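You operate a simulated robot arm through the tools that you are given. There is no shell and no other tool.

You are at the controls of a simulated robot arm. One attempt, no reset.

JOB
Set the blue divider to A and the green one to E.
Fine: lift each knob to slide it and push it down again.

It is judged by the outcome, as a careful person would: the job done as asked, and still so three seconds after it is handed in. It fails if anything else is knocked over, pushed out of place, dropped, spilled or broken.

ROBOT AND FRAMES
A 6-joint arm with a two-finger gripper, fixed in place. Base frame: the origin is at the foot of the arm, x ahead of it, y to its left, z up. Units: m, rad, N and s.
It reaches about 1.298 m from its shoulder. Its first joint turns from -2.601 to 2.601 rad. Payload 1.57 kg.
Tool frame: the origin (TCP) lies between the finger pads and is the grasp point; the fingertips stand 0.021 m ahead of it; z points along the fingers, y is the line along which they close. Largest opening 0.07 m; the body of the gripper starts 0.05 m behind the TCP.
Orientation is that of the tool frame in the base frame, as [roll, pitch, yaw] about the fixed x, y, z axes, in that order (R = Rz(yaw) Ry(pitch) Rx(roll)). With the fingers straight down and closing along the base's y, the tool's x points along the base's -x, its y along +y and its z along -z.

CONTROLS
- The arm moves only by the tool servo_tool. Its arguments are lists of equal length, an entry for each row: "dp": the shift along the tool's x, y, z in units of 30 mm (1.0 is 30 mm), a list of three; "dr": the turn, a rotation vector about the tool's x, y, z in units of 8 degrees (1.0 is 8 degrees), a list of three; "jaw": the opening in per cent of the stroke, from 0 (shut) to 100 (fully open). In form: {"dp": [[dx, dy, dz], ...], "dr": [[ax, ay, az], ...], "jaw": [jaw, ...]}. A call has 1 to 20 rows; each row shifts and turns the commanded pose from where the row before left it, along the tool's axes as they then stand. A call with a number of a shift or a turn outside -1 to 1 is refused whole. A row lasts 0.2 s, in which the tool goes at most 0.05 m and 0.15 rad; a call with a longer step from one row to the next is refused whole, and so is a gripper value outside its range. A pose out of reach is approached as far as the arm can. The call stops where the force on the tool passes 50 N (or 10 N more than at its start, if that is more) or the arm is blocked; 0.2 s more then pass. Each finger halts on what it meets, pressing with about 24 N; the grip force reading is that of the motor and also rises with nothing between the fingers. The clock runs only during rows and for 0.2 s after the last one: add rows that do not move to give the fingers time. It gives the time, the measured TCP pose, the force on the tool (base axes), the opening and the grip force at its end, in the units of the frame above (readings bear some noise), with the torque about the TCP (base axes, N m) and any sound that the robot's microphone picked up, and new pictures: "pictures" is both (left out), scene, wrist or none.
- Cameras (640 x 400 px; columns grow to the right, rows downward): "scene" is fixed at [0.2215, 0.6489, 1.6325]; the picture's right is [-1.00, -0.03, 0.00], its down [-0.01, 0.28, -0.96] and it looks along [0.03, -0.96, -0.28] (base axes); focal length 311 px, centre (320, 200). "wrist" rides on the gripper at [0.079, 0.004, -0.081] in the tool frame; the picture's right is [-0.05, 1.00, 0.00], its down [-0.67, -0.04, -0.74] and it looks along [-0.74, -0.04, 0.67] (tool axes); focal length 256 px, centre (320, 200). There is no depth. A picture from a camera that has moved, and an enlarged one, comes with that camera's place and axes in the base frame and with its lens.
- slide_trunk(by): slides the trunk up (or, below 0, down) by that many m; the arm rides with it, the base frame stays. It gives what a move gives, with no picture.
- close_up(camera, box): a new picture of the part [left, top, right, bottom] of that camera's present view, enlarged. The clock stands still meanwhile.
- job_done(): hands the job in; it is judged then, once.

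Nothing tells you positions but the pictures and the camera data. Unless the task says otherwise, let go and move clear before handing in.

The tools are called after "Request:" by a JSON object that holds its "op" and its "data". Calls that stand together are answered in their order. servo_tool: Moves the arm, as the interface text tells. Its arguments: {"type":"object","properties":{"dp":{"type":"array"},"dr":{"type":"array"},"jaw":{"type":"array"},"pictures":{"type":"string","enum":["both","scene","wrist","none"]}},"required":["dp","dr","jaw"]} The other tools are called the same way: slide_trunk (by) slides the trunk up or down; close_up (camera, box) takes an enlarged picture of a part of a camera's view; job_done () hands the job in.

At the start:

```text
time: 0.0
eef_pos: [0.3007, -0.6044, 1.2001]
orientation: [-3.139, 0.0, 3.141]
force: [-0.6, -0.7, -1.4]
torque: [-0.02, 0.02, 0.03]
finger_gap: 0.0699
gripper_force: 0.0
trunk travel left (down, up): [-0.881, 0.089]
```

scene: 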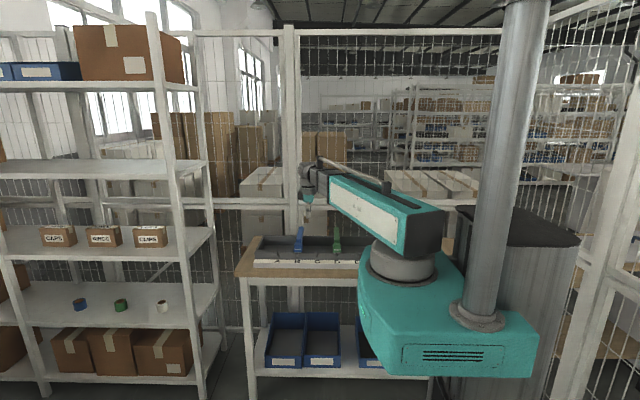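
wrist: 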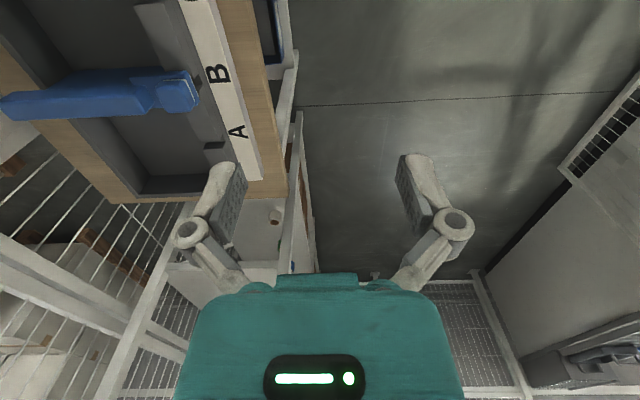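

I see a tray on a bench with a lettered strip (A, B, C, ...), a blue divider near B and a green one further along. I'll take close-ups first to learn the geometry.

Request:
{"op": "close_up", "data": {"camera": "scene", "box": [230, 210, 390, 310]}}

Request:
{"op": "close_up", "data": {"camera": "wrist", "box": [0, 0, 320, 200]}}

```text
4.00 times, centred on (310, 260) of scene
camera zoom: at [0.2215, 0.6489, 1.6325], right [-1.0, -0.03, 0.0], down [-0.01, 0.28, -0.96], along [0.03, -0.96, -0.28], focal length 1246 px, centre (360, -40)
```

zoom: 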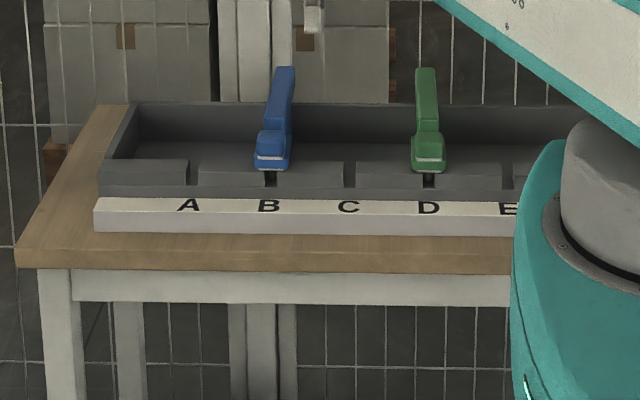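

```text
2.00 times, centred on (160, 100) of wrist
camera zoom: at [0.2213, -0.599, 1.2805], right [0.05, 1.0, 0.0], down [0.67, -0.04, 0.74], along [0.74, -0.04, -0.67], focal length 512 px, centre (640, 400)
```

zoom: 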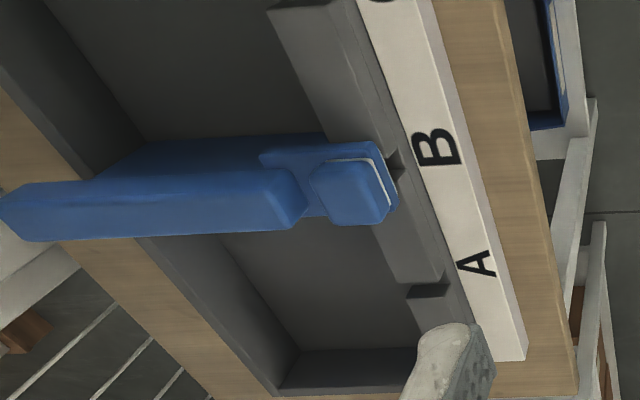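

The strip has stops A–E running toward −x, about 0.10 m apart: A at x≈0.48, B at x≈0.38, and so on down to E at x≈0.08. Blue is at B and green at D. I'll turn the tool 90° at this height so the wrist camera faces the dividers from the front.

Request:
{"op": "servo_tool", "data": {"dp": [[0, 0, 0], [0, 0, 0], [0, 0, 0], [0, 0, 0], [0, 0, 0], [0, 0, 0], [0, 0, 0], [0, 0, 0], [0, 0, 0], [0, 0, 0], [0, 0, 0], [0, 0, 0], [0, 0, 0]], "dr": [[0, 0, 1], [0, 0, 1], [0, 0, 1], [0, 0, 1], [0, 0, 1], [0, 0, 1], [0, 0, 1], [0, 0, 1], [0, 0, 1], [0, 0, 1], [0, 0, 1], [0, 0, 0.25], [0, 0, 0]], "jaw": [100, 100, 100, 100, 100, 100, 100, 100, 100, 100, 100, 100, 100]}}

```text
time: 2.8
eef_pos: [0.301, -0.6037, 1.2004]
orientation: [3.141, 0.0, 1.57]
force: [-0.2, 0.8, 0.3]
torque: [-0.01, -0.02, 0.02]
finger_gap: 0.0703
gripper_force: 0.1
trunk travel left (down, up): [-0.881, 0.089]
camera wrist: at [0.3053, -0.5238, 1.2805], right [1.0, -0.05, 0.0], down [-0.04, -0.67, 0.74], along [-0.04, -0.74, -0.67], focal length 256 px, centre (320, 200)
```

scene: 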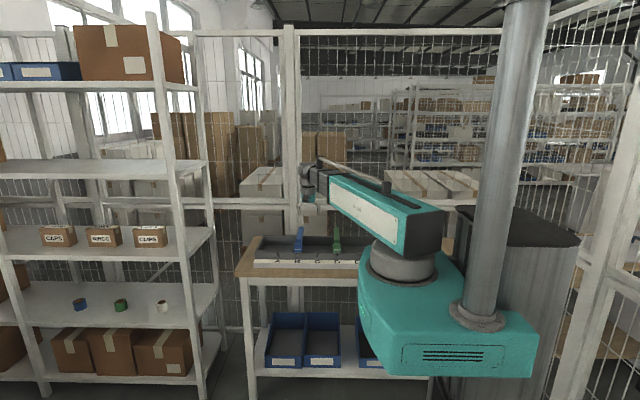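
wrist: 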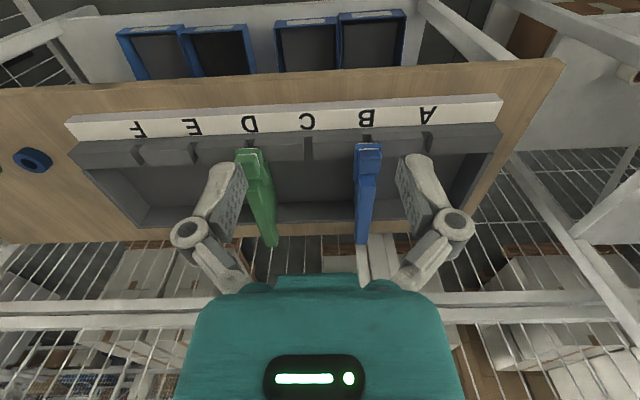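

I can now see six stops, A–F, with blue at B and green at D. I'll zoom in on both knobs and the rail.

Request:
{"op": "close_up", "data": {"camera": "wrist", "box": [310, 90, 470, 190]}}

Request:
{"op": "close_up", "data": {"camera": "wrist", "box": [120, 90, 280, 190]}}

```text
4.00 times, centred on (390, 140) of wrist
camera zoom: at [0.3053, -0.5238, 1.2805], right [1.0, -0.05, 0.0], down [-0.04, -0.67, 0.74], along [-0.04, -0.74, -0.67], focal length 1024 px, centre (40, 440)
```

zoom: 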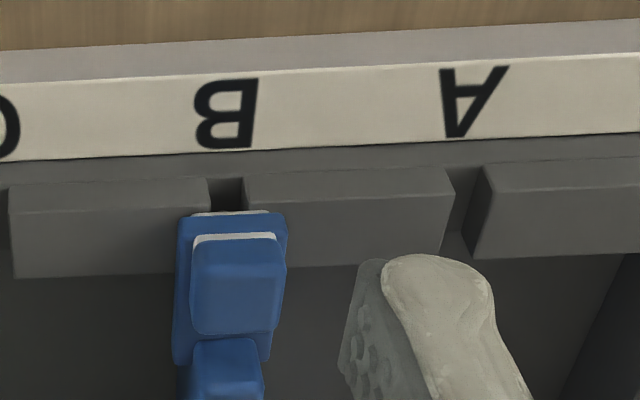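

```text
4.00 times, centred on (200, 140) of wrist
camera zoom: at [0.3053, -0.5238, 1.2805], right [1.0, -0.05, 0.0], down [-0.04, -0.67, 0.74], along [-0.04, -0.74, -0.67], focal length 1024 px, centre (800, 440)
```

zoom: 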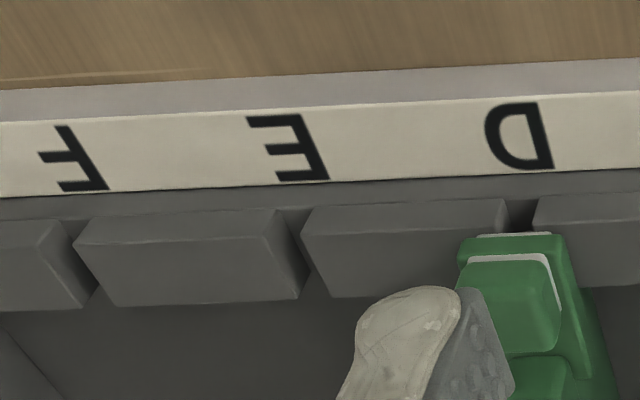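

The knob top looks to be near (0.371, −0.80, 0.95), with a block and long bar behind it. I'll move to hover well above it for a closer look.

Request:
{"op": "servo_tool", "data": {"dp": [[-0.817, 0.292, 0.417], [-0.817, 0.292, 0.417], [-0.817, 0.292, 0.417], [-0.817, 0.292, 0.417], [-0.817, 0.292, 0.417], [-0.817, 0.292, 0.417], [-0.817, 0.292, 0.417], [-0.817, 0.292, 0.417], [0, 0, 0]], "dr": [[0, 0, 0], [0, 0, 0], [0, 0, 0], [0, 0, 0], [0, 0, 0], [0, 0, 0], [0, 0, 0], [0, 0, 0], [0, 0, 0]], "jaw": [100, 100, 100, 100, 100, 100, 100, 100, 100]}}

```text
time: 4.8
eef_pos: [0.3719, -0.8015, 1.2006]
orientation: [3.141, -0.001, 1.571]
force: [-0.1, 0.6, 0.4]
torque: [0.01, 0.0, -0.01]
finger_gap: 0.0702
gripper_force: 0.1
out of reach, approached as far as the arm can: row 1, 2, 3, 4, 5, 6, 7, 8
trunk travel left (down, up): [-0.881, 0.089]
camera wrist: at [0.3762, -0.7211, 1.2806], right [1.0, -0.05, 0.0], down [-0.04, -0.67, 0.74], along [-0.04, -0.74, -0.67], focal length 256 px, centre (320, 200)
```

scene: 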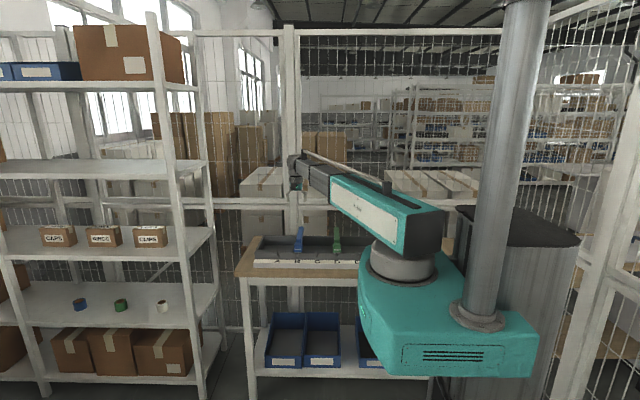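
wrist: 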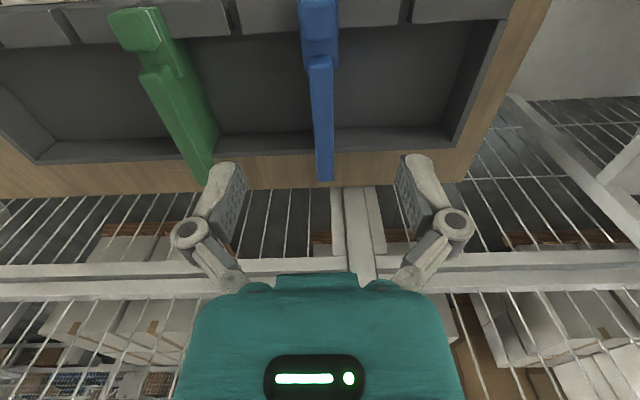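

The tool reached the right x and y, but z stayed at 1.20, so height may only come from the trunk. I'll test a small upward move of the tool first.

Request:
{"op": "servo_tool", "data": {"dp": [[0, 0, -0.5], [0, 0, 0]], "dr": [[0, 0, 0], [0, 0, 0]], "jaw": [100, 100], "pictures": "none"}}

Request:
{"op": "close_up", "data": {"camera": "scene", "box": [260, 120, 500, 270]}}

```text
time: 5.4
eef_pos: [0.3729, -0.8024, 1.2008]
orientation: [-3.141, 0.001, 1.571]
force: [-1.0, 0.4, -0.7]
torque: [-0.01, 0.0, -0.01]
finger_gap: 0.0701
gripper_force: 0.1
out of reach, approached as far as the arm can: row 1
trunk travel left (down, up): [-0.881, 0.089]
```

```text
2.67 times, centred on (380, 195) of scene
camera zoom: at [0.2215, 0.6489, 1.6325], right [-1.0, -0.03, 0.0], down [-0.01, 0.28, -0.96], along [0.03, -0.96, -0.28], focal length 830 px, centre (160, 213)
```

zoom: 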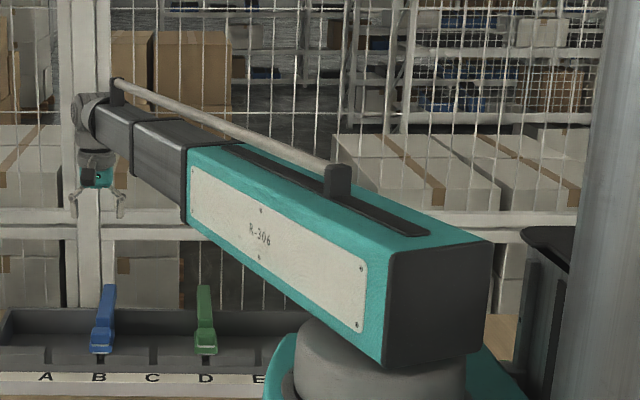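

This is a telescoping arm, so vertical motion has to come from the trunk. I'll slide down 0.10 m, which leaves the fingertips about 0.13 m above the knobs, and take a picture.

Request:
{"op": "slide_trunk", "data": {"by": -0.1}}

```text
time: 6.7
eef_pos: [0.3712, -0.8019, 1.1002]
orientation: [3.142, 0.0, 1.57]
force: [0.5, -0.3, -0.1]
torque: [0.02, -0.01, 0.0]
finger_gap: 0.0702
gripper_force: 0.1
trunk travel left (down, up): [-0.781, 0.189]
```

Request:
{"op": "servo_tool", "data": {"dp": [[0.5, 0, 0], [0.5, 0, 0], [0, 0, 0]], "dr": [[0, 0, 0], [0, 0, 0], [0, 0, 0]], "jaw": [100, 100, 100]}}

Request:
{"op": "close_up", "data": {"camera": "wrist", "box": [240, 0, 400, 100]}}

```text
time: 7.5
eef_pos: [0.3709, -0.7707, 1.0993]
orientation: [-3.14, 0.0, 1.572]
force: [0.0, -0.2, 0.4]
torque: [-0.01, 0.02, 0.0]
finger_gap: 0.0702
gripper_force: 0.0
trunk travel left (down, up): [-0.781, 0.189]
camera wrist: at [0.3763, -0.6904, 1.1805], right [1.0, -0.05, 0.0], down [-0.03, -0.67, 0.74], along [-0.04, -0.74, -0.67], focal length 256 px, centre (320, 200)
```

scene: 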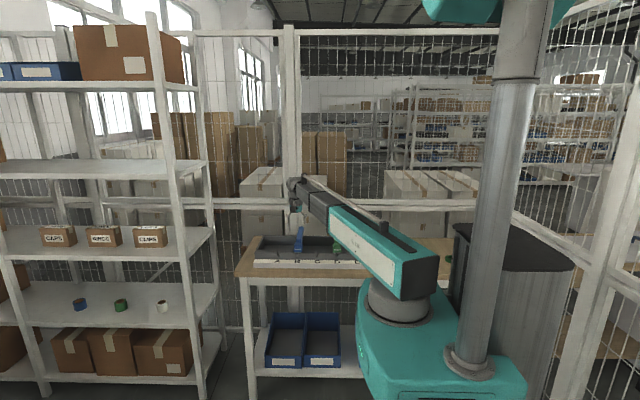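
wrist: 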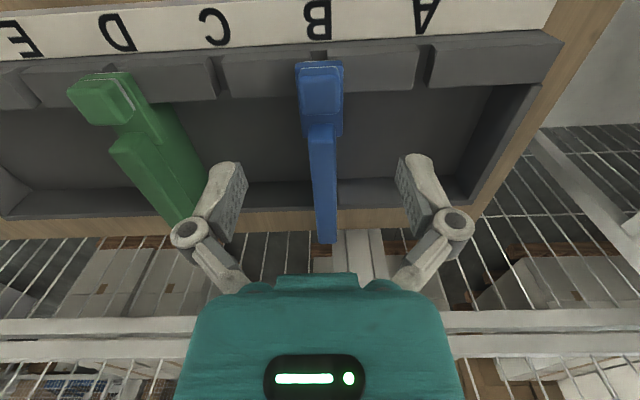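

```text
4.00 times, centred on (320, 50) of wrist
camera zoom: at [0.3763, -0.6904, 1.1805], right [1.0, -0.05, 0.0], down [-0.03, -0.67, 0.74], along [-0.04, -0.74, -0.67], focal length 1024 px, centre (320, 800)
```

zoom: 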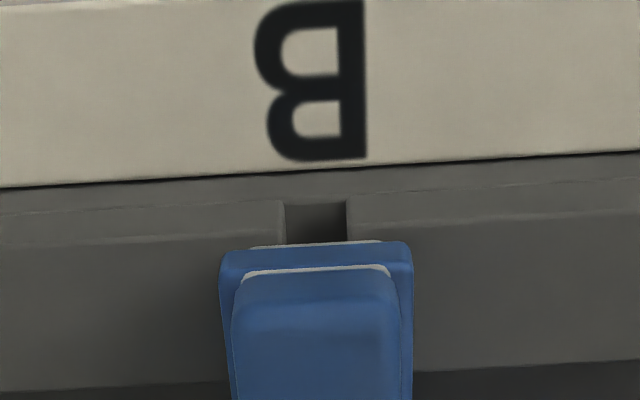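

Request:
{"op": "close_up", "data": {"camera": "wrist", "box": [40, 50, 200, 150]}}

Request:
{"op": "close_up", "data": {"camera": "wrist", "box": [260, 40, 420, 140]}}

```text
4.00 times, centred on (120, 100) of wrist
camera zoom: at [0.3763, -0.6904, 1.1805], right [1.0, -0.05, 0.0], down [-0.03, -0.67, 0.74], along [-0.04, -0.74, -0.67], focal length 1024 px, centre (1120, 600)
```

zoom: 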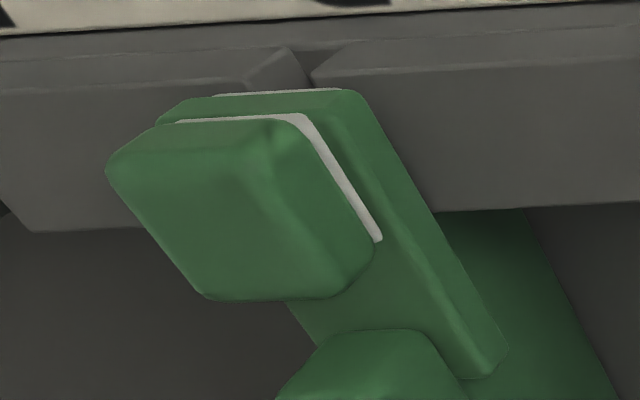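

```text
4.00 times, centred on (340, 90) of wrist
camera zoom: at [0.3763, -0.6904, 1.1805], right [1.0, -0.05, 0.0], down [-0.03, -0.67, 0.74], along [-0.04, -0.74, -0.67], focal length 1024 px, centre (240, 640)
```

zoom: 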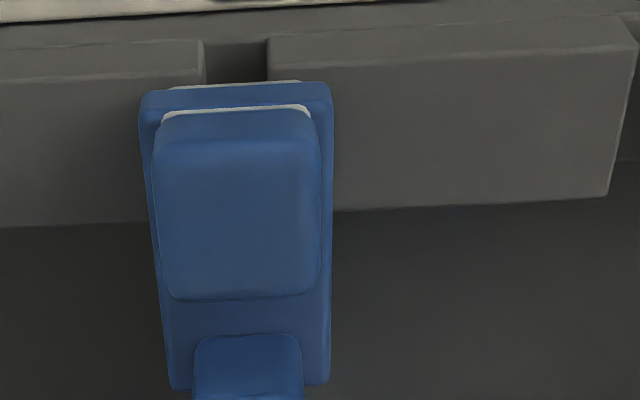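

The knob is a rounded block about 37 mm wide, sitting on a slightly wider plate with the bar behind it. I'll go down another 6 cm to measure its height better.

Request:
{"op": "slide_trunk", "data": {"by": -0.06}}

Request:
{"op": "close_up", "data": {"camera": "wrist", "box": [240, 70, 400, 170]}}

Request:
{"op": "close_up", "data": {"camera": "wrist", "box": [0, 0, 640, 400]}}

```text
time: 8.5
eef_pos: [0.3721, -0.7717, 1.0406]
orientation: [-3.141, 0.0, 1.571]
force: [-0.4, 0.1, 0.4]
torque: [0.02, 0.03, 0.01]
finger_gap: 0.0698
gripper_force: 0.1
trunk travel left (down, up): [-0.721, 0.249]
```

```text
4.00 times, centred on (320, 120) of wrist
camera zoom: at [0.3762, -0.6903, 1.1205], right [1.0, -0.05, 0.0], down [-0.04, -0.67, 0.74], along [-0.04, -0.74, -0.67], focal length 1024 px, centre (320, 520)
```

zoom: 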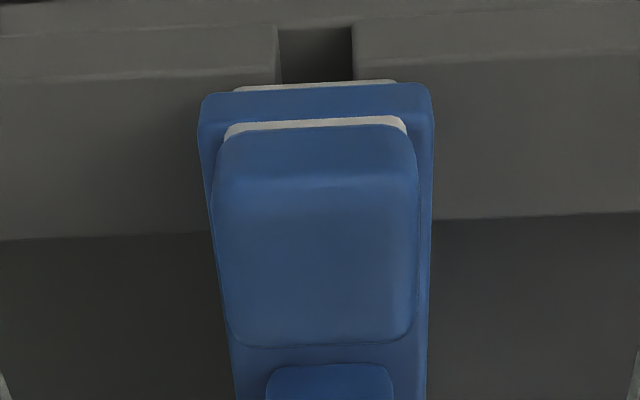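

```text
1.00 times, centred on (320, 200) of wrist (not enlarged: the box is as wide or as high as the picture)
camera zoom: at [0.3762, -0.6903, 1.1205], right [1.0, -0.05, 0.0], down [-0.04, -0.67, 0.74], along [-0.04, -0.74, -0.67], focal length 256 px, centre (320, 200)
```

zoom: 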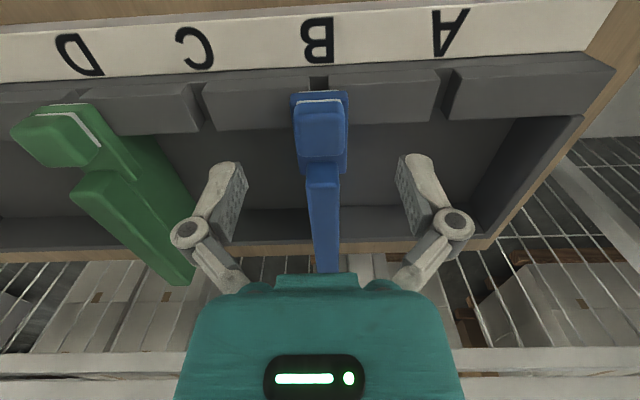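

From two heights I place the knob top at z≈0.970, with its centre at about (0.371, −0.792) and a size of roughly 33×35 mm. I'll centre over it and come down to just above it.

Request:
{"op": "servo_tool", "data": {"dp": [[-0.35, -0.02, 0], [-0.35, -0.02, 0], [0, 0, 0]], "dr": [[0, 0, 0], [0, 0, 0], [0, 0, 0]], "jaw": [100, 100, 100], "pictures": "none"}}

Request:
{"op": "slide_trunk", "data": {"by": -0.04}}

Request:
{"op": "close_up", "data": {"camera": "wrist", "box": [200, 80, 440, 230]}}

```text
time: 9.3
eef_pos: [0.3726, -0.7923, 1.0411]
orientation: [3.141, 0.0, 1.571]
force: [0.8, -0.1, 0.2]
torque: [-0.01, -0.01, 0.01]
finger_gap: 0.07
gripper_force: 0.0
trunk travel left (down, up): [-0.721, 0.249]
```

```text
time: 10.2
eef_pos: [0.3718, -0.7915, 0.9992]
orientation: [3.141, 0.0, 1.572]
force: [-0.1, -0.1, 0.1]
torque: [-0.02, 0.01, 0.01]
finger_gap: 0.0697
gripper_force: 0.1
trunk travel left (down, up): [-0.681, 0.289]
```

```text
2.67 times, centred on (320, 155) of wrist
camera zoom: at [0.3758, -0.7112, 1.0805], right [1.0, -0.05, 0.0], down [-0.04, -0.67, 0.74], along [-0.04, -0.74, -0.67], focal length 683 px, centre (320, 320)
```

zoom: 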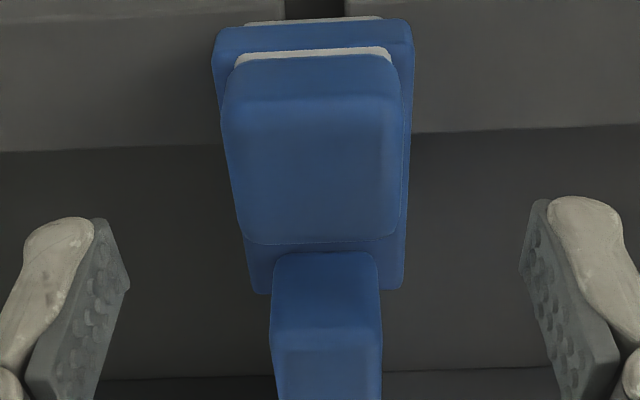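

The knob is centred between the open fingers. I'll lower until the fingertips sit alongside the knob, just above the plate, and check.

Request:
{"op": "slide_trunk", "data": {"by": -0.024}}

Request:
{"op": "close_up", "data": {"camera": "wrist", "box": [200, 100, 440, 250]}}

```text
time: 10.9
eef_pos: [0.3714, -0.7912, 0.9761]
orientation: [-3.14, -0.001, 1.571]
force: [-0.8, -1.0, -0.3]
torque: [-0.01, 0.01, 0.0]
finger_gap: 0.0698
gripper_force: 0.0
trunk travel left (down, up): [-0.657, 0.313]
```

```text
2.67 times, centred on (320, 175) of wrist
camera zoom: at [0.3758, -0.7112, 1.0565], right [1.0, -0.05, 0.0], down [-0.04, -0.67, 0.74], along [-0.04, -0.74, -0.67], focal length 683 px, centre (320, 267)
```

zoom: 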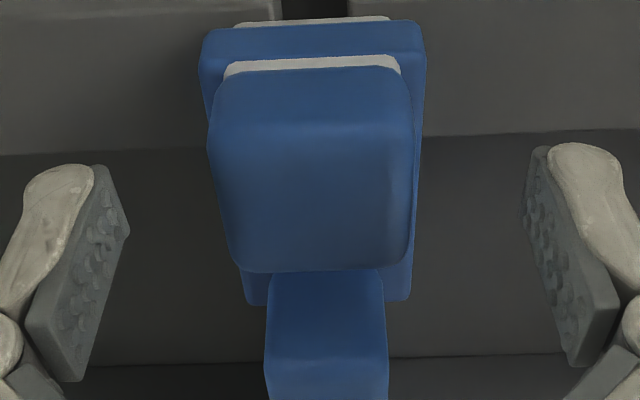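

The fingertips are level with the knob sides and clear of the plate. I'll lower 3 mm more and close the jaws.

Request:
{"op": "slide_trunk", "data": {"by": -0.003}}

Request:
{"op": "servo_tool", "data": {"dp": [[0, 0, 0], [0, 0, 0], [0, 0, 0], [0, 0, 0], [0, 0, 0], [0, 0, 0]], "dr": [[0, 0, 0], [0, 0, 0], [0, 0, 0], [0, 0, 0], [0, 0, 0], [0, 0, 0]], "jaw": [85, 70, 55, 40, 30, 30], "pictures": "wrist"}}

```text
time: 11.4
eef_pos: [0.3719, -0.7924, 0.9726]
orientation: [3.141, 0.0, 1.571]
force: [-0.7, 0.4, 0.9]
torque: [0.01, -0.01, -0.01]
finger_gap: 0.0699
gripper_force: 0.1
trunk travel left (down, up): [-0.654, 0.316]
```

```text
time: 12.8
eef_pos: [0.3706, -0.7926, 0.9736]
orientation: [3.14, 0.0, 1.57]
force: [-2.9, -1.7, 1.7]
torque: [-0.04, 0.14, -0.13]
finger_gap: 0.0358
gripper_force: 32.2
trunk travel left (down, up): [-0.654, 0.316]
camera wrist: at [0.3755, -0.7112, 1.0537], right [1.0, -0.05, 0.0], down [-0.04, -0.67, 0.74], along [-0.04, -0.74, -0.67], focal length 256 px, centre (320, 200)
```

wrist: 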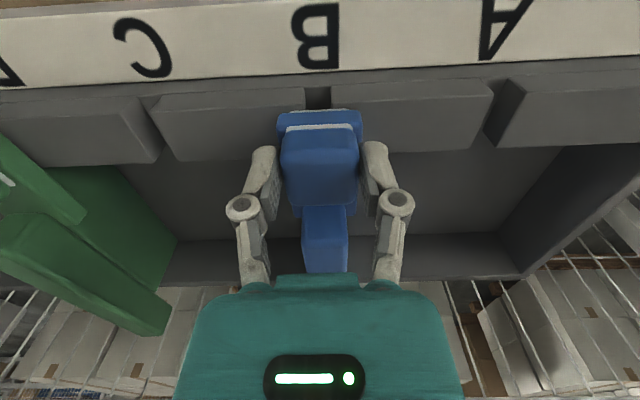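

The jaws hold the blue knob at a 36 mm gap. I'll lift a little and watch the force.

Request:
{"op": "slide_trunk", "data": {"by": 0.008}}

Request:
{"op": "close_up", "data": {"camera": "wrist", "box": [200, 60, 440, 210]}}

```text
time: 13.3
eef_pos: [0.3714, -0.7913, 0.9815]
orientation: [3.141, 0.0, 1.572]
force: [-2.7, 0.6, 0.7]
torque: [-0.18, 0.18, -0.15]
finger_gap: 0.0357
gripper_force: 32.2
trunk travel left (down, up): [-0.662, 0.308]
```

```text
2.67 times, centred on (320, 135) of wrist
camera zoom: at [0.3757, -0.7113, 1.0617], right [1.0, -0.05, 0.0], down [-0.04, -0.67, 0.74], along [-0.04, -0.74, -0.67], focal length 683 px, centre (320, 373)
```

zoom: 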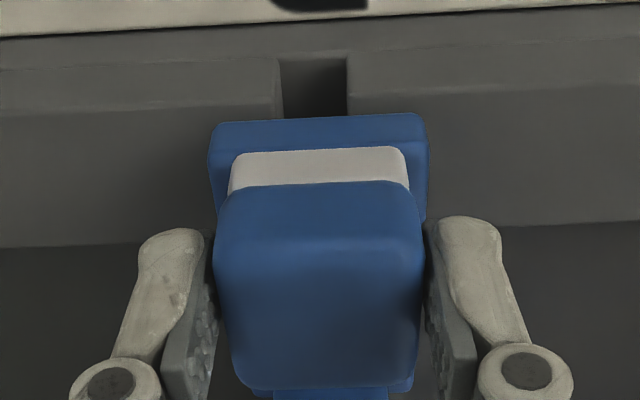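

The knob is rising, with its white stem showing and the tongue at the front retracting. I'll continue lifting in small steps until it reaches its stop.

Request:
{"op": "slide_trunk", "data": {"by": 0.004}}

Request:
{"op": "close_up", "data": {"camera": "wrist", "box": [200, 60, 440, 210]}}

```text
time: 13.9
eef_pos: [0.3711, -0.7912, 0.9853]
orientation: [-3.141, 0.001, 1.571]
force: [-1.4, 0.5, 1.5]
torque: [-0.08, 0.11, -0.04]
finger_gap: 0.0359
gripper_force: 32.3
trunk travel left (down, up): [-0.666, 0.304]
```

```text
2.67 times, centred on (320, 135) of wrist
camera zoom: at [0.3758, -0.7113, 1.0657], right [1.0, -0.05, 0.0], down [-0.04, -0.67, 0.74], along [-0.04, -0.74, -0.67], focal length 683 px, centre (320, 373)
```

zoom: 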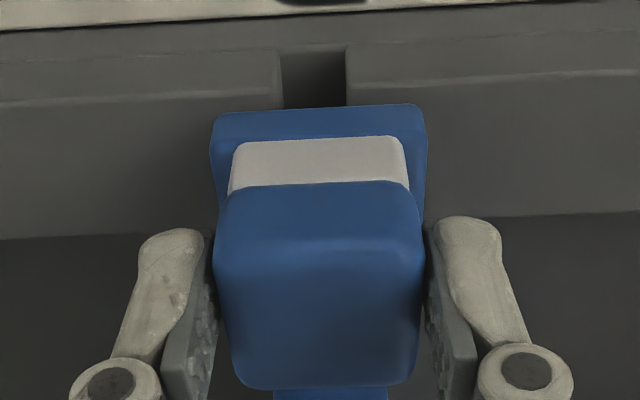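

Request:
{"op": "slide_trunk", "data": {"by": 0.004}}

Request:
{"op": "close_up", "data": {"camera": "wrist", "box": [200, 60, 440, 210]}}

```text
time: 14.4
eef_pos: [0.3724, -0.7918, 0.99]
orientation: [3.141, 0.001, 1.57]
force: [-0.4, -0.3, 0.9]
torque: [0.1, 0.04, 0.01]
finger_gap: 0.0359
gripper_force: 32.0
trunk travel left (down, up): [-0.67, 0.3]
```

```text
2.67 times, centred on (320, 135) of wrist
camera zoom: at [0.3758, -0.7113, 1.0697], right [1.0, -0.05, 0.0], down [-0.04, -0.67, 0.74], along [-0.04, -0.74, -0.67], focal length 683 px, centre (320, 373)
```

zoom: 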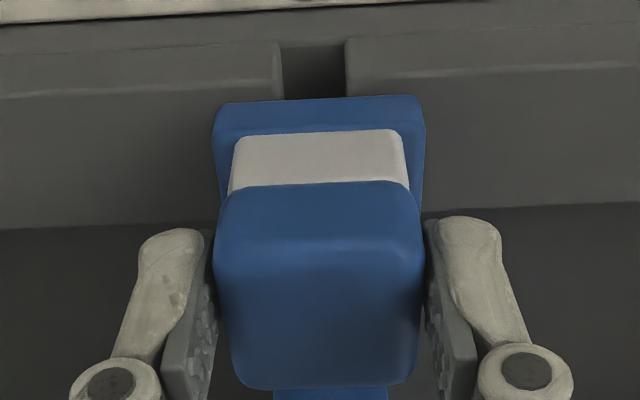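

Request:
{"op": "slide_trunk", "data": {"by": 0.004}}

Request:
{"op": "close_up", "data": {"camera": "wrist", "box": [200, 60, 440, 210]}}

Request:
{"op": "close_up", "data": {"camera": "scene", "box": [260, 210, 340, 260]}}

```text
time: 14.9
eef_pos: [0.3711, -0.7926, 0.991]
orientation: [-3.14, -0.003, 1.57]
force: [-3.0, 8.9, -24.1]
torque: [-0.06, 0.12, -0.06]
finger_gap: 0.0359
gripper_force: 32.2
trunk travel left (down, up): [-0.674, 0.296]
```

```text
2.67 times, centred on (320, 135) of wrist
camera zoom: at [0.3763, -0.7116, 1.0722], right [1.0, -0.05, 0.0], down [-0.03, -0.67, 0.74], along [-0.04, -0.74, -0.67], focal length 683 px, centre (320, 373)
```

zoom: 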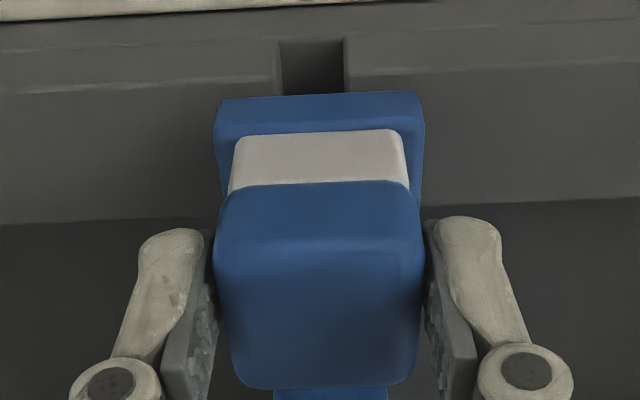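

```text
8.00 times, centred on (300, 235) of scene
camera zoom: at [0.2215, 0.6489, 1.6325], right [-1.0, -0.03, 0.0], down [-0.01, 0.28, -0.96], along [0.03, -0.96, -0.28], focal length 2491 px, centre (480, -80)
```

zoom: 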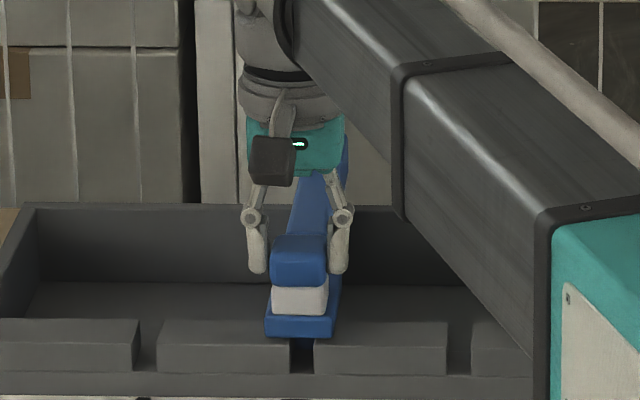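

The knob reached its upper stop, reading about 24 N, after roughly 17 mm of lift. I'll ease off 3 mm and then slide it slowly toward A (+x), stopping short to check.

Request:
{"op": "slide_trunk", "data": {"by": -0.003}}

Request:
{"op": "servo_tool", "data": {"dp": [[0, 0.1, 0], [0, 0.2, 0], [0, 0.2, 0], [0, 0.2, 0], [0, 0.2, 0], [0, 0.1, 0], [0, 0, 0]], "dr": [[0, 0, 0], [0, 0, 0], [0, 0, 0], [0, 0, 0], [0, 0, 0], [0, 0, 0], [0, 0, 0]], "jaw": [30, 30, 30, 30, 30, 30, 30]}}

```text
time: 15.5
eef_pos: [0.3725, -0.793, 0.9911]
orientation: [3.14, 0.001, 1.572]
force: [2.0, 1.6, 2.8]
torque: [0.61, -0.25, -0.01]
finger_gap: 0.0361
gripper_force: 31.5
trunk travel left (down, up): [-0.671, 0.299]
```

```text
time: 17.1
eef_pos: [0.4009, -0.7907, 0.9904]
orientation: [3.141, 0.003, 1.571]
force: [-3.6, -14.7, 17.3]
torque: [-0.44, 0.24, -0.05]
finger_gap: 0.0359
gripper_force: 32.2
trunk travel left (down, up): [-0.671, 0.299]
camera wrist: at [0.4057, -0.7109, 1.071], right [1.0, -0.05, 0.0], down [-0.04, -0.66, 0.75], along [-0.04, -0.74, -0.67], focal length 256 px, centre (320, 200)
```

scene: 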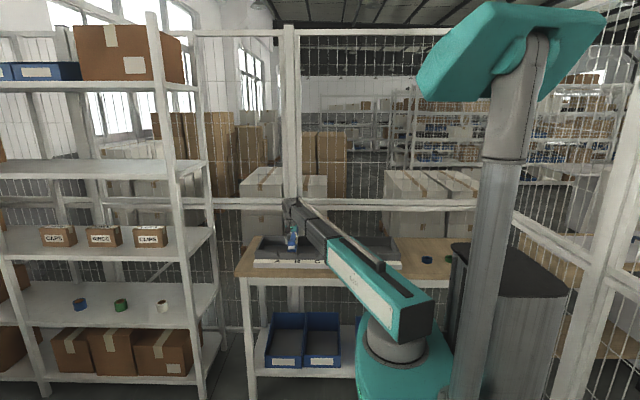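
wrist: 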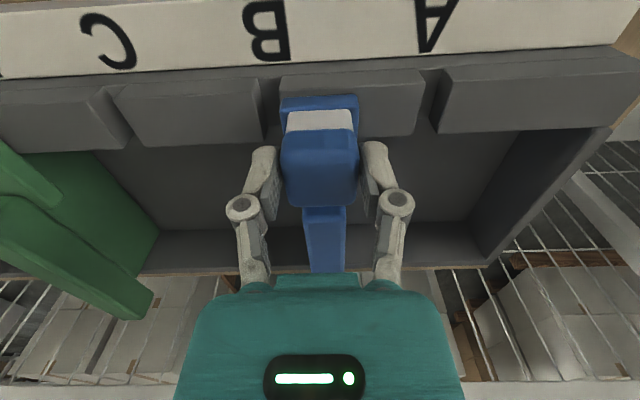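

Blue is sliding freely and has moved about 30 mm. I'll continue toward A.

Request:
{"op": "servo_tool", "data": {"dp": [[0, 0.1, 0], [0, 0.2, 0], [0, 0.2, 0], [0, 0.2, 0], [0, 0.2, 0], [0, 0.2, 0], [0, 0.2, 0], [0, 0.2, 0], [0, 0.2, 0], [0, 0.2, 0], [0, 0.1, 0], [0, 0, 0]], "dr": [[0, 0, 0], [0, 0, 0], [0, 0, 0], [0, 0, 0], [0, 0, 0], [0, 0, 0], [0, 0, 0], [0, 0, 0], [0, 0, 0], [0, 0, 0], [0, 0, 0], [0, 0, 0]], "jaw": [30, 30, 30, 30, 30, 30, 30, 30, 30, 30, 30, 30]}}

Request:
{"op": "close_up", "data": {"camera": "wrist", "box": [200, 40, 440, 190]}}

```text
time: 19.7
eef_pos: [0.4607, -0.7922, 0.99]
orientation: [3.139, 0.001, 1.57]
force: [-2.7, -13.2, 11.9]
torque: [0.01, 0.15, -0.13]
finger_gap: 0.036
gripper_force: 31.7
trunk travel left (down, up): [-0.671, 0.299]
camera wrist: at [0.4658, -0.7108, 1.0707], right [1.0, -0.05, 0.0], down [-0.04, -0.67, 0.74], along [-0.04, -0.74, -0.67], focal length 256 px, centre (320, 200)
```

scene: 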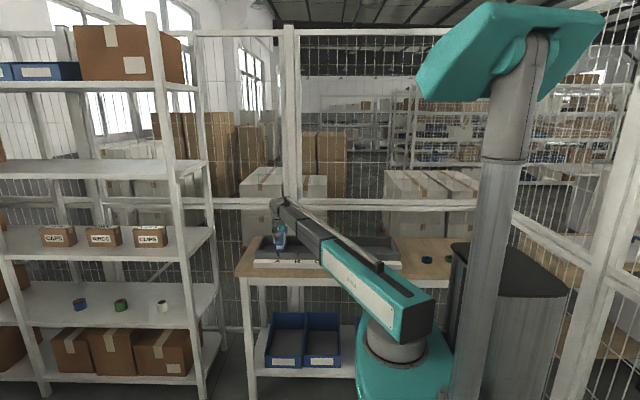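
wrist: 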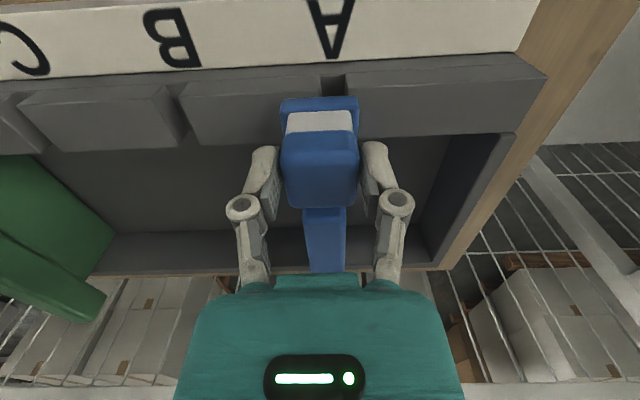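

```text
2.67 times, centred on (320, 115) of wrist
camera zoom: at [0.4658, -0.7108, 1.0707], right [1.0, -0.05, 0.0], down [-0.04, -0.67, 0.74], along [-0.04, -0.74, -0.67], focal length 683 px, centre (320, 427)
```

zoom: 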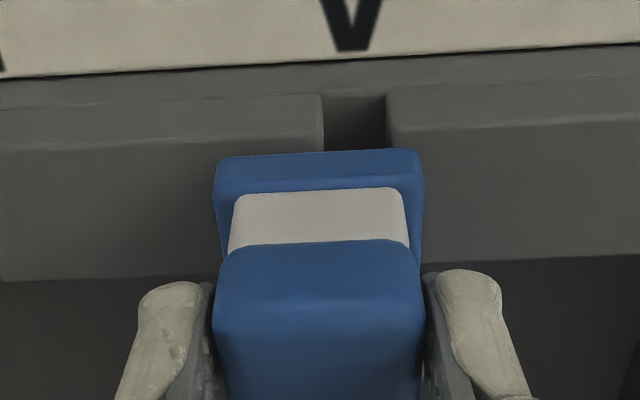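

The notch at A sits about 9.5 mm further along +x, compared with how notch B looked at the start. I'll nudge the knob over to line up.

Request:
{"op": "servo_tool", "data": {"dp": [[0, 0.1, 0], [0, 0.12, 0], [0, 0.1, 0], [0, 0, 0], [0, 0, 0]], "dr": [[0, 0, 0], [0, 0, 0], [0, 0, 0], [0, 0, 0], [0, 0, 0]], "jaw": [30, 30, 30, 30, 30], "pictures": "none"}}

Request:
{"op": "close_up", "data": {"camera": "wrist", "box": [200, 60, 440, 210]}}

```text
time: 20.9
eef_pos: [0.4717, -0.7918, 0.9905]
orientation: [3.142, -0.002, 1.573]
force: [-2.2, 2.9, -1.0]
torque: [0.35, -0.04, 0.06]
finger_gap: 0.0361
gripper_force: 32.4
trunk travel left (down, up): [-0.671, 0.299]
```

```text
2.67 times, centred on (320, 135) of wrist
camera zoom: at [0.4762, -0.7109, 1.0707], right [1.0, -0.05, 0.0], down [-0.03, -0.67, 0.74], along [-0.04, -0.74, -0.67], focal length 683 px, centre (320, 373)
```

zoom: 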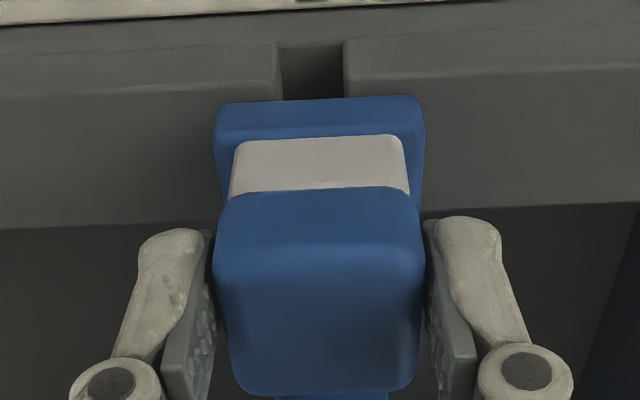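

Notch A now lines up with the divider the way B did at the start, and TCP has moved 0.100 m. I'll push the knob down in steps.

Request:
{"op": "slide_trunk", "data": {"by": -0.01}}

Request:
{"op": "close_up", "data": {"camera": "wrist", "box": [200, 60, 440, 210]}}

```text
time: 21.4
eef_pos: [0.4719, -0.7923, 0.9804]
orientation: [3.141, -0.003, 1.574]
force: [-2.6, 5.3, -1.7]
torque: [1.04, -0.02, -0.02]
finger_gap: 0.0361
gripper_force: 32.4
trunk travel left (down, up): [-0.661, 0.309]
```

```text
2.67 times, centred on (320, 135) of wrist
camera zoom: at [0.4763, -0.7109, 1.0607], right [1.0, -0.05, 0.0], down [-0.03, -0.67, 0.74], along [-0.04, -0.74, -0.67], focal length 683 px, centre (320, 373)
```

zoom: 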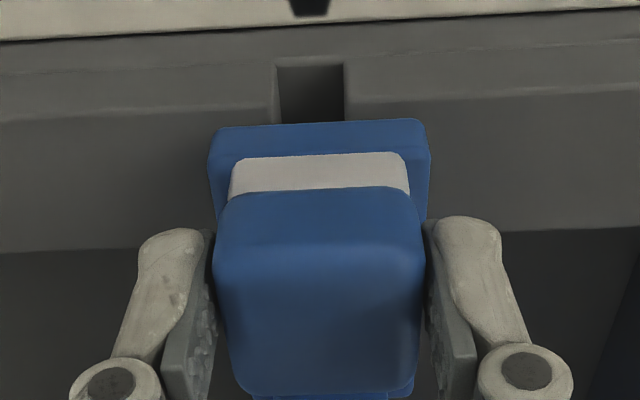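

Request:
{"op": "slide_trunk", "data": {"by": -0.005}}

Request:
{"op": "close_up", "data": {"camera": "wrist", "box": [200, 60, 440, 210]}}

```text
time: 22.0
eef_pos: [0.472, -0.7917, 0.9751]
orientation: [-3.141, 0.0, 1.574]
force: [-0.7, 8.4, -3.1]
torque: [0.58, -0.14, -0.05]
finger_gap: 0.0357
gripper_force: 31.5
trunk travel left (down, up): [-0.656, 0.314]
```

```text
2.67 times, centred on (320, 135) of wrist
camera zoom: at [0.4763, -0.7107, 1.0557], right [1.0, -0.05, 0.0], down [-0.03, -0.67, 0.74], along [-0.04, -0.74, -0.67], focal length 683 px, centre (320, 373)
```

zoom: 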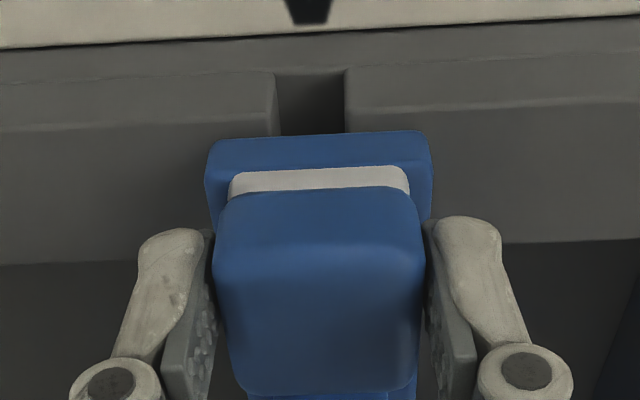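

Request:
{"op": "slide_trunk", "data": {"by": -0.002}}

Request:
{"op": "slide_trunk", "data": {"by": -0.002}}

Request:
{"op": "close_up", "data": {"camera": "wrist", "box": [200, 60, 440, 210]}}

```text
time: 22.5
eef_pos: [0.4719, -0.7914, 0.9739]
orientation: [-3.141, 0.001, 1.572]
force: [-1.8, 9.7, -3.1]
torque: [0.44, -0.12, -0.07]
finger_gap: 0.0361
gripper_force: 32.6
trunk travel left (down, up): [-0.654, 0.316]
```

```text
time: 23.0
eef_pos: [0.4722, -0.791, 0.9716]
orientation: [3.14, 0.003, 1.573]
force: [0.6, 6.1, 7.6]
torque: [0.69, 0.03, 0.0]
finger_gap: 0.0359
gripper_force: 32.2
trunk travel left (down, up): [-0.652, 0.318]
```

```text
2.67 times, centred on (320, 135) of wrist
camera zoom: at [0.4763, -0.7106, 1.0525], right [1.0, -0.05, 0.0], down [-0.04, -0.67, 0.75], along [-0.04, -0.74, -0.67], focal length 683 px, centre (320, 373)
```

zoom: 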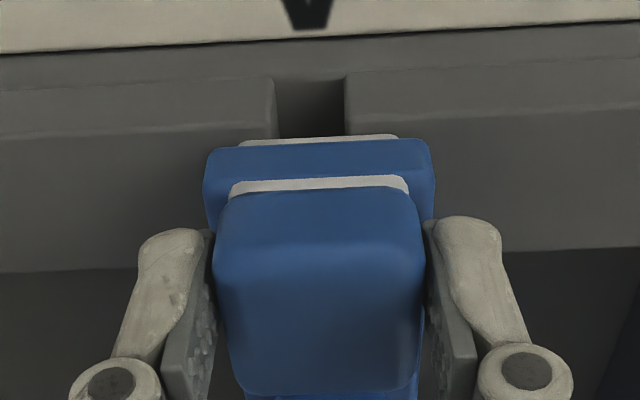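

The tongue shows again below the plate, and contact force is starting to build. I'll press a touch further to seat it.

Request:
{"op": "slide_trunk", "data": {"by": -0.002}}

Request:
{"op": "close_up", "data": {"camera": "wrist", "box": [200, 60, 440, 210]}}

```text
time: 23.5
eef_pos: [0.4705, -0.7912, 0.9708]
orientation: [3.139, 0.001, 1.57]
force: [0.2, -1.0, 26.7]
torque: [-0.1, 0.0, -0.05]
finger_gap: 0.0359
gripper_force: 32.6
trunk travel left (down, up): [-0.65, 0.32]
```

```text
2.67 times, centred on (320, 135) of wrist
camera zoom: at [0.4751, -0.7104, 1.0515], right [1.0, -0.05, 0.0], down [-0.04, -0.66, 0.75], along [-0.04, -0.75, -0.66], focal length 683 px, centre (320, 373)
```

zoom: 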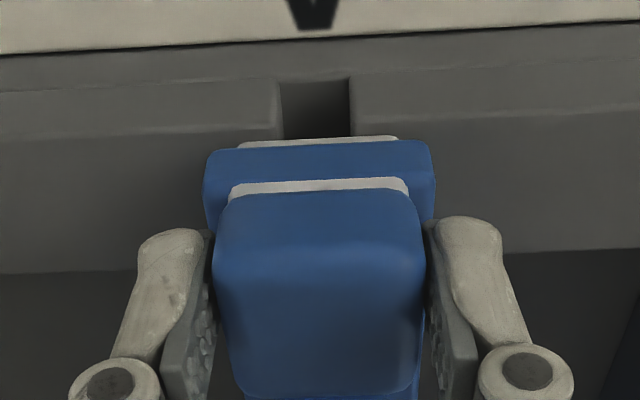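

The knob is firmly seated at about 27 N, and x settled to 0.4705. I'll relieve the press, open the jaws and look.

Request:
{"op": "slide_trunk", "data": {"by": 0.0015}}

Request:
{"op": "servo_tool", "data": {"dp": [[0, 0, 0], [0, 0, 0], [0, 0, 0], [0, 0, 0], [0, 0, 0], [0, 0, 0]], "dr": [[0, 0, 0], [0, 0, 0], [0, 0, 0], [0, 0, 0], [0, 0, 0], [0, 0, 0]], "jaw": [55, 65, 75, 85, 100, 100], "pictures": "wrist"}}

Request:
{"op": "close_up", "data": {"camera": "wrist", "box": [200, 60, 440, 210]}}

```text
time: 24.1
eef_pos: [0.4705, -0.7918, 0.9702]
orientation: [-3.142, 0.003, 1.571]
force: [-2.6, 2.3, 9.9]
torque: [-0.82, 0.14, 0.01]
finger_gap: 0.0359
gripper_force: 32.3
trunk travel left (down, up): [-0.652, 0.318]
```

```text
time: 25.4
eef_pos: [0.4725, -0.7924, 0.9717]
orientation: [3.14, 0.001, 1.571]
force: [-0.6, 1.2, -0.5]
torque: [-0.03, 0.01, 0.01]
finger_gap: 0.0698
gripper_force: 0.1
trunk travel left (down, up): [-0.652, 0.318]
camera wrist: at [0.4761, -0.7117, 1.051], right [1.0, -0.05, 0.0], down [-0.04, -0.67, 0.74], along [-0.04, -0.74, -0.67], focal length 256 px, centre (320, 200)
```

wrist: 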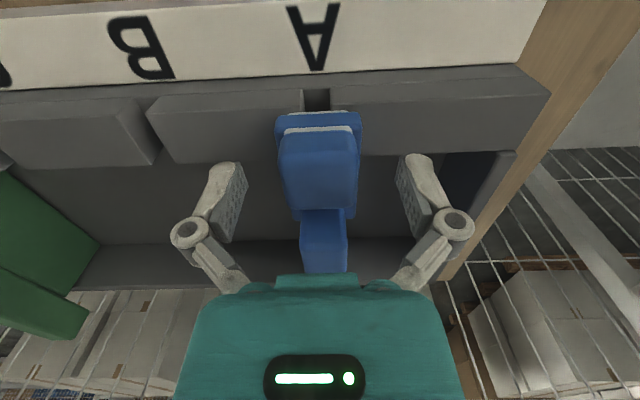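

```text
2.67 times, centred on (320, 135) of wrist
camera zoom: at [0.4761, -0.7117, 1.051], right [1.0, -0.05, 0.0], down [-0.04, -0.67, 0.74], along [-0.04, -0.74, -0.67], focal length 683 px, centre (320, 373)
```

zoom: 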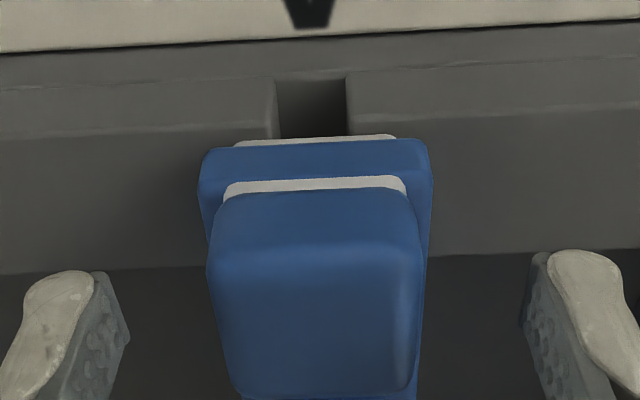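

Blue looks fully seated at A, with the tongue down and the white strip matching its original state. I'll lift clear and move across to the green divider at D (x≈0.171).

Request:
{"op": "slide_trunk", "data": {"by": 0.07}}

Request:
{"op": "servo_tool", "data": {"dp": [[0, -0.8, 0], [0, -0.8, 0], [0, -0.8, 0], [0, -0.8, 0], [0, -0.8, 0], [0, -0.8, 0], [0, -0.8, 0], [0, -0.8, 0], [0, -0.8, 0], [0, -0.8, 0], [0, -0.8, 0], [0, -0.8, 0], [0, -0.42, 0], [0, 0, 0]], "dr": [[0, 0, 0], [0, 0, 0], [0, 0, 0], [0, 0, 0], [0, 0, 0], [0, 0, 0], [0, 0, 0], [0, 0, 0], [0, 0, 0], [0, 0, 0], [0, 0, 0], [0, 0, 0], [0, 0, 0], [0, 0, 0]], "jaw": [100, 100, 100, 100, 100, 100, 100, 100, 100, 100, 100, 100, 100, 100]}}

Request:
{"op": "close_up", "data": {"camera": "wrist", "box": [200, 60, 440, 210]}}

Request:
{"op": "close_up", "data": {"camera": "scene", "box": [230, 210, 390, 310]}}

```text
time: 26.5
eef_pos: [0.4732, -0.7925, 1.0394]
orientation: [3.14, 0.0, 1.57]
force: [-0.4, 0.3, -0.2]
torque: [-0.01, -0.02, 0.03]
finger_gap: 0.07
gripper_force: 0.0
trunk travel left (down, up): [-0.722, 0.248]
```

```text
time: 29.5
eef_pos: [0.1706, -0.7905, 1.0406]
orientation: [-3.142, -0.001, 1.571]
force: [0.2, 0.2, -0.4]
torque: [0.01, 0.02, 0.02]
finger_gap: 0.0697
gripper_force: 0.1
trunk travel left (down, up): [-0.722, 0.248]
camera wrist: at [0.175, -0.7108, 1.121], right [1.0, -0.05, 0.0], down [-0.03, -0.67, 0.74], along [-0.04, -0.74, -0.67], focal length 256 px, centre (320, 200)
```

scene: 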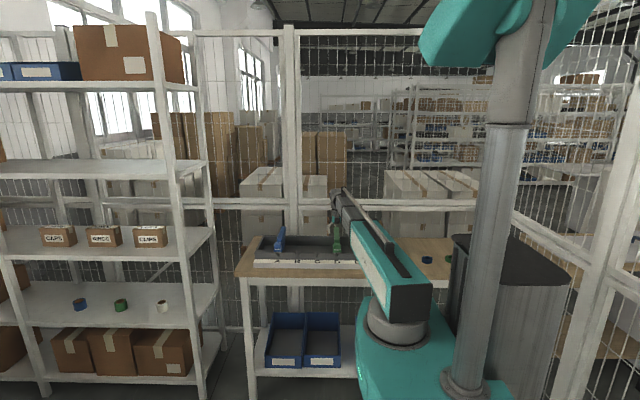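
wrist: 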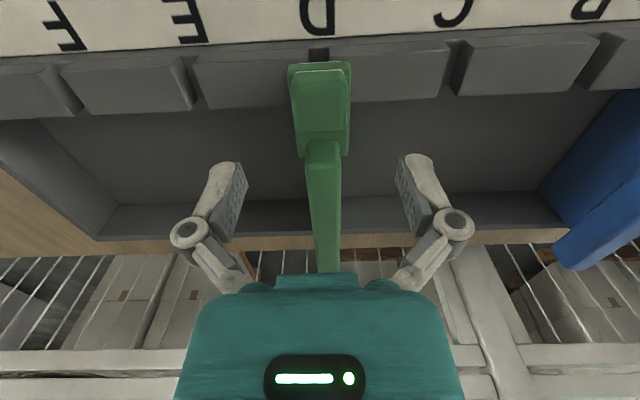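

```text
2.67 times, centred on (320, 135) of wrist
camera zoom: at [0.175, -0.7108, 1.121], right [1.0, -0.05, 0.0], down [-0.03, -0.67, 0.74], along [-0.04, -0.74, -0.67], focal length 683 px, centre (320, 373)
```

zoom: 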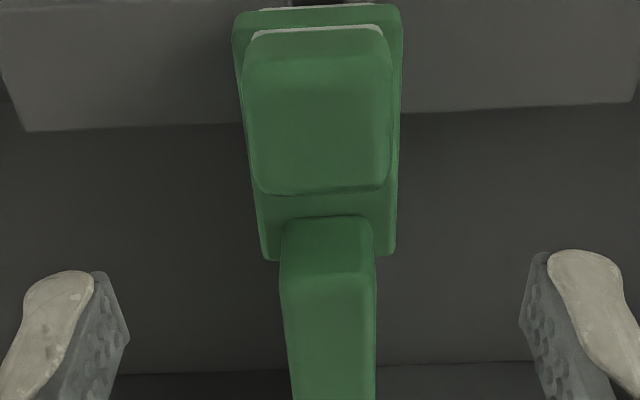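

```text
4.00 times, centred on (310, 260) of scene
camera zoom: at [0.2215, 0.6489, 1.6325], right [-1.0, -0.03, 0.0], down [-0.01, 0.28, -0.96], along [0.03, -0.96, -0.28], focal length 1246 px, centre (360, -40)
```

zoom: 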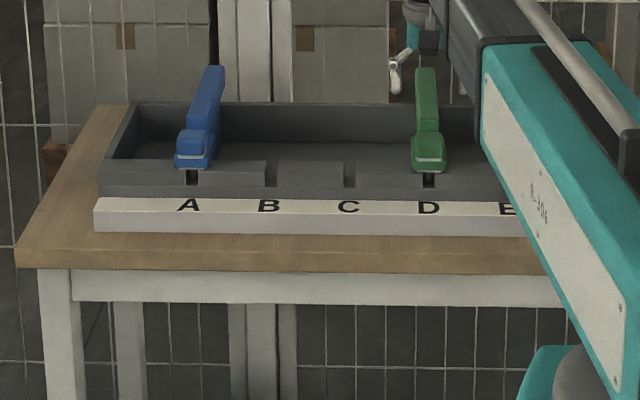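

Blue stands at A in the scene view, and the green knob is centred under the gripper. I'll lower in two stages.

Request:
{"op": "slide_trunk", "data": {"by": -0.045}}

Request:
{"op": "close_up", "data": {"camera": "wrist", "box": [200, 80, 440, 230]}}

```text
time: 30.4
eef_pos: [0.1713, -0.7898, 0.9962]
orientation: [3.142, 0.0, 1.572]
force: [0.0, 0.0, -0.1]
torque: [0.01, 0.02, -0.01]
finger_gap: 0.0701
gripper_force: 0.0
trunk travel left (down, up): [-0.677, 0.293]
```

```text
2.67 times, centred on (320, 155) of wrist
camera zoom: at [0.1753, -0.7107, 1.076], right [1.0, -0.05, 0.0], down [-0.03, -0.67, 0.74], along [-0.04, -0.74, -0.67], focal length 683 px, centre (320, 320)
```

zoom: 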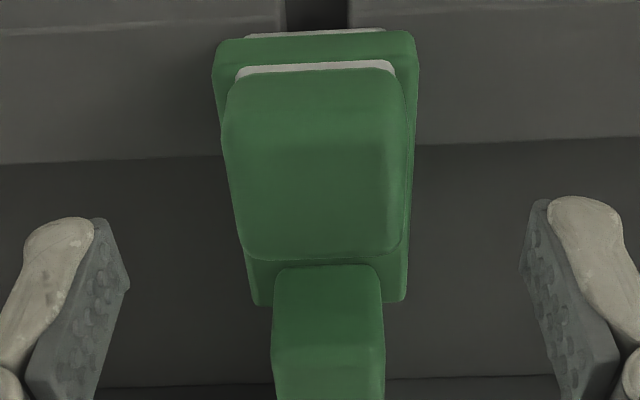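

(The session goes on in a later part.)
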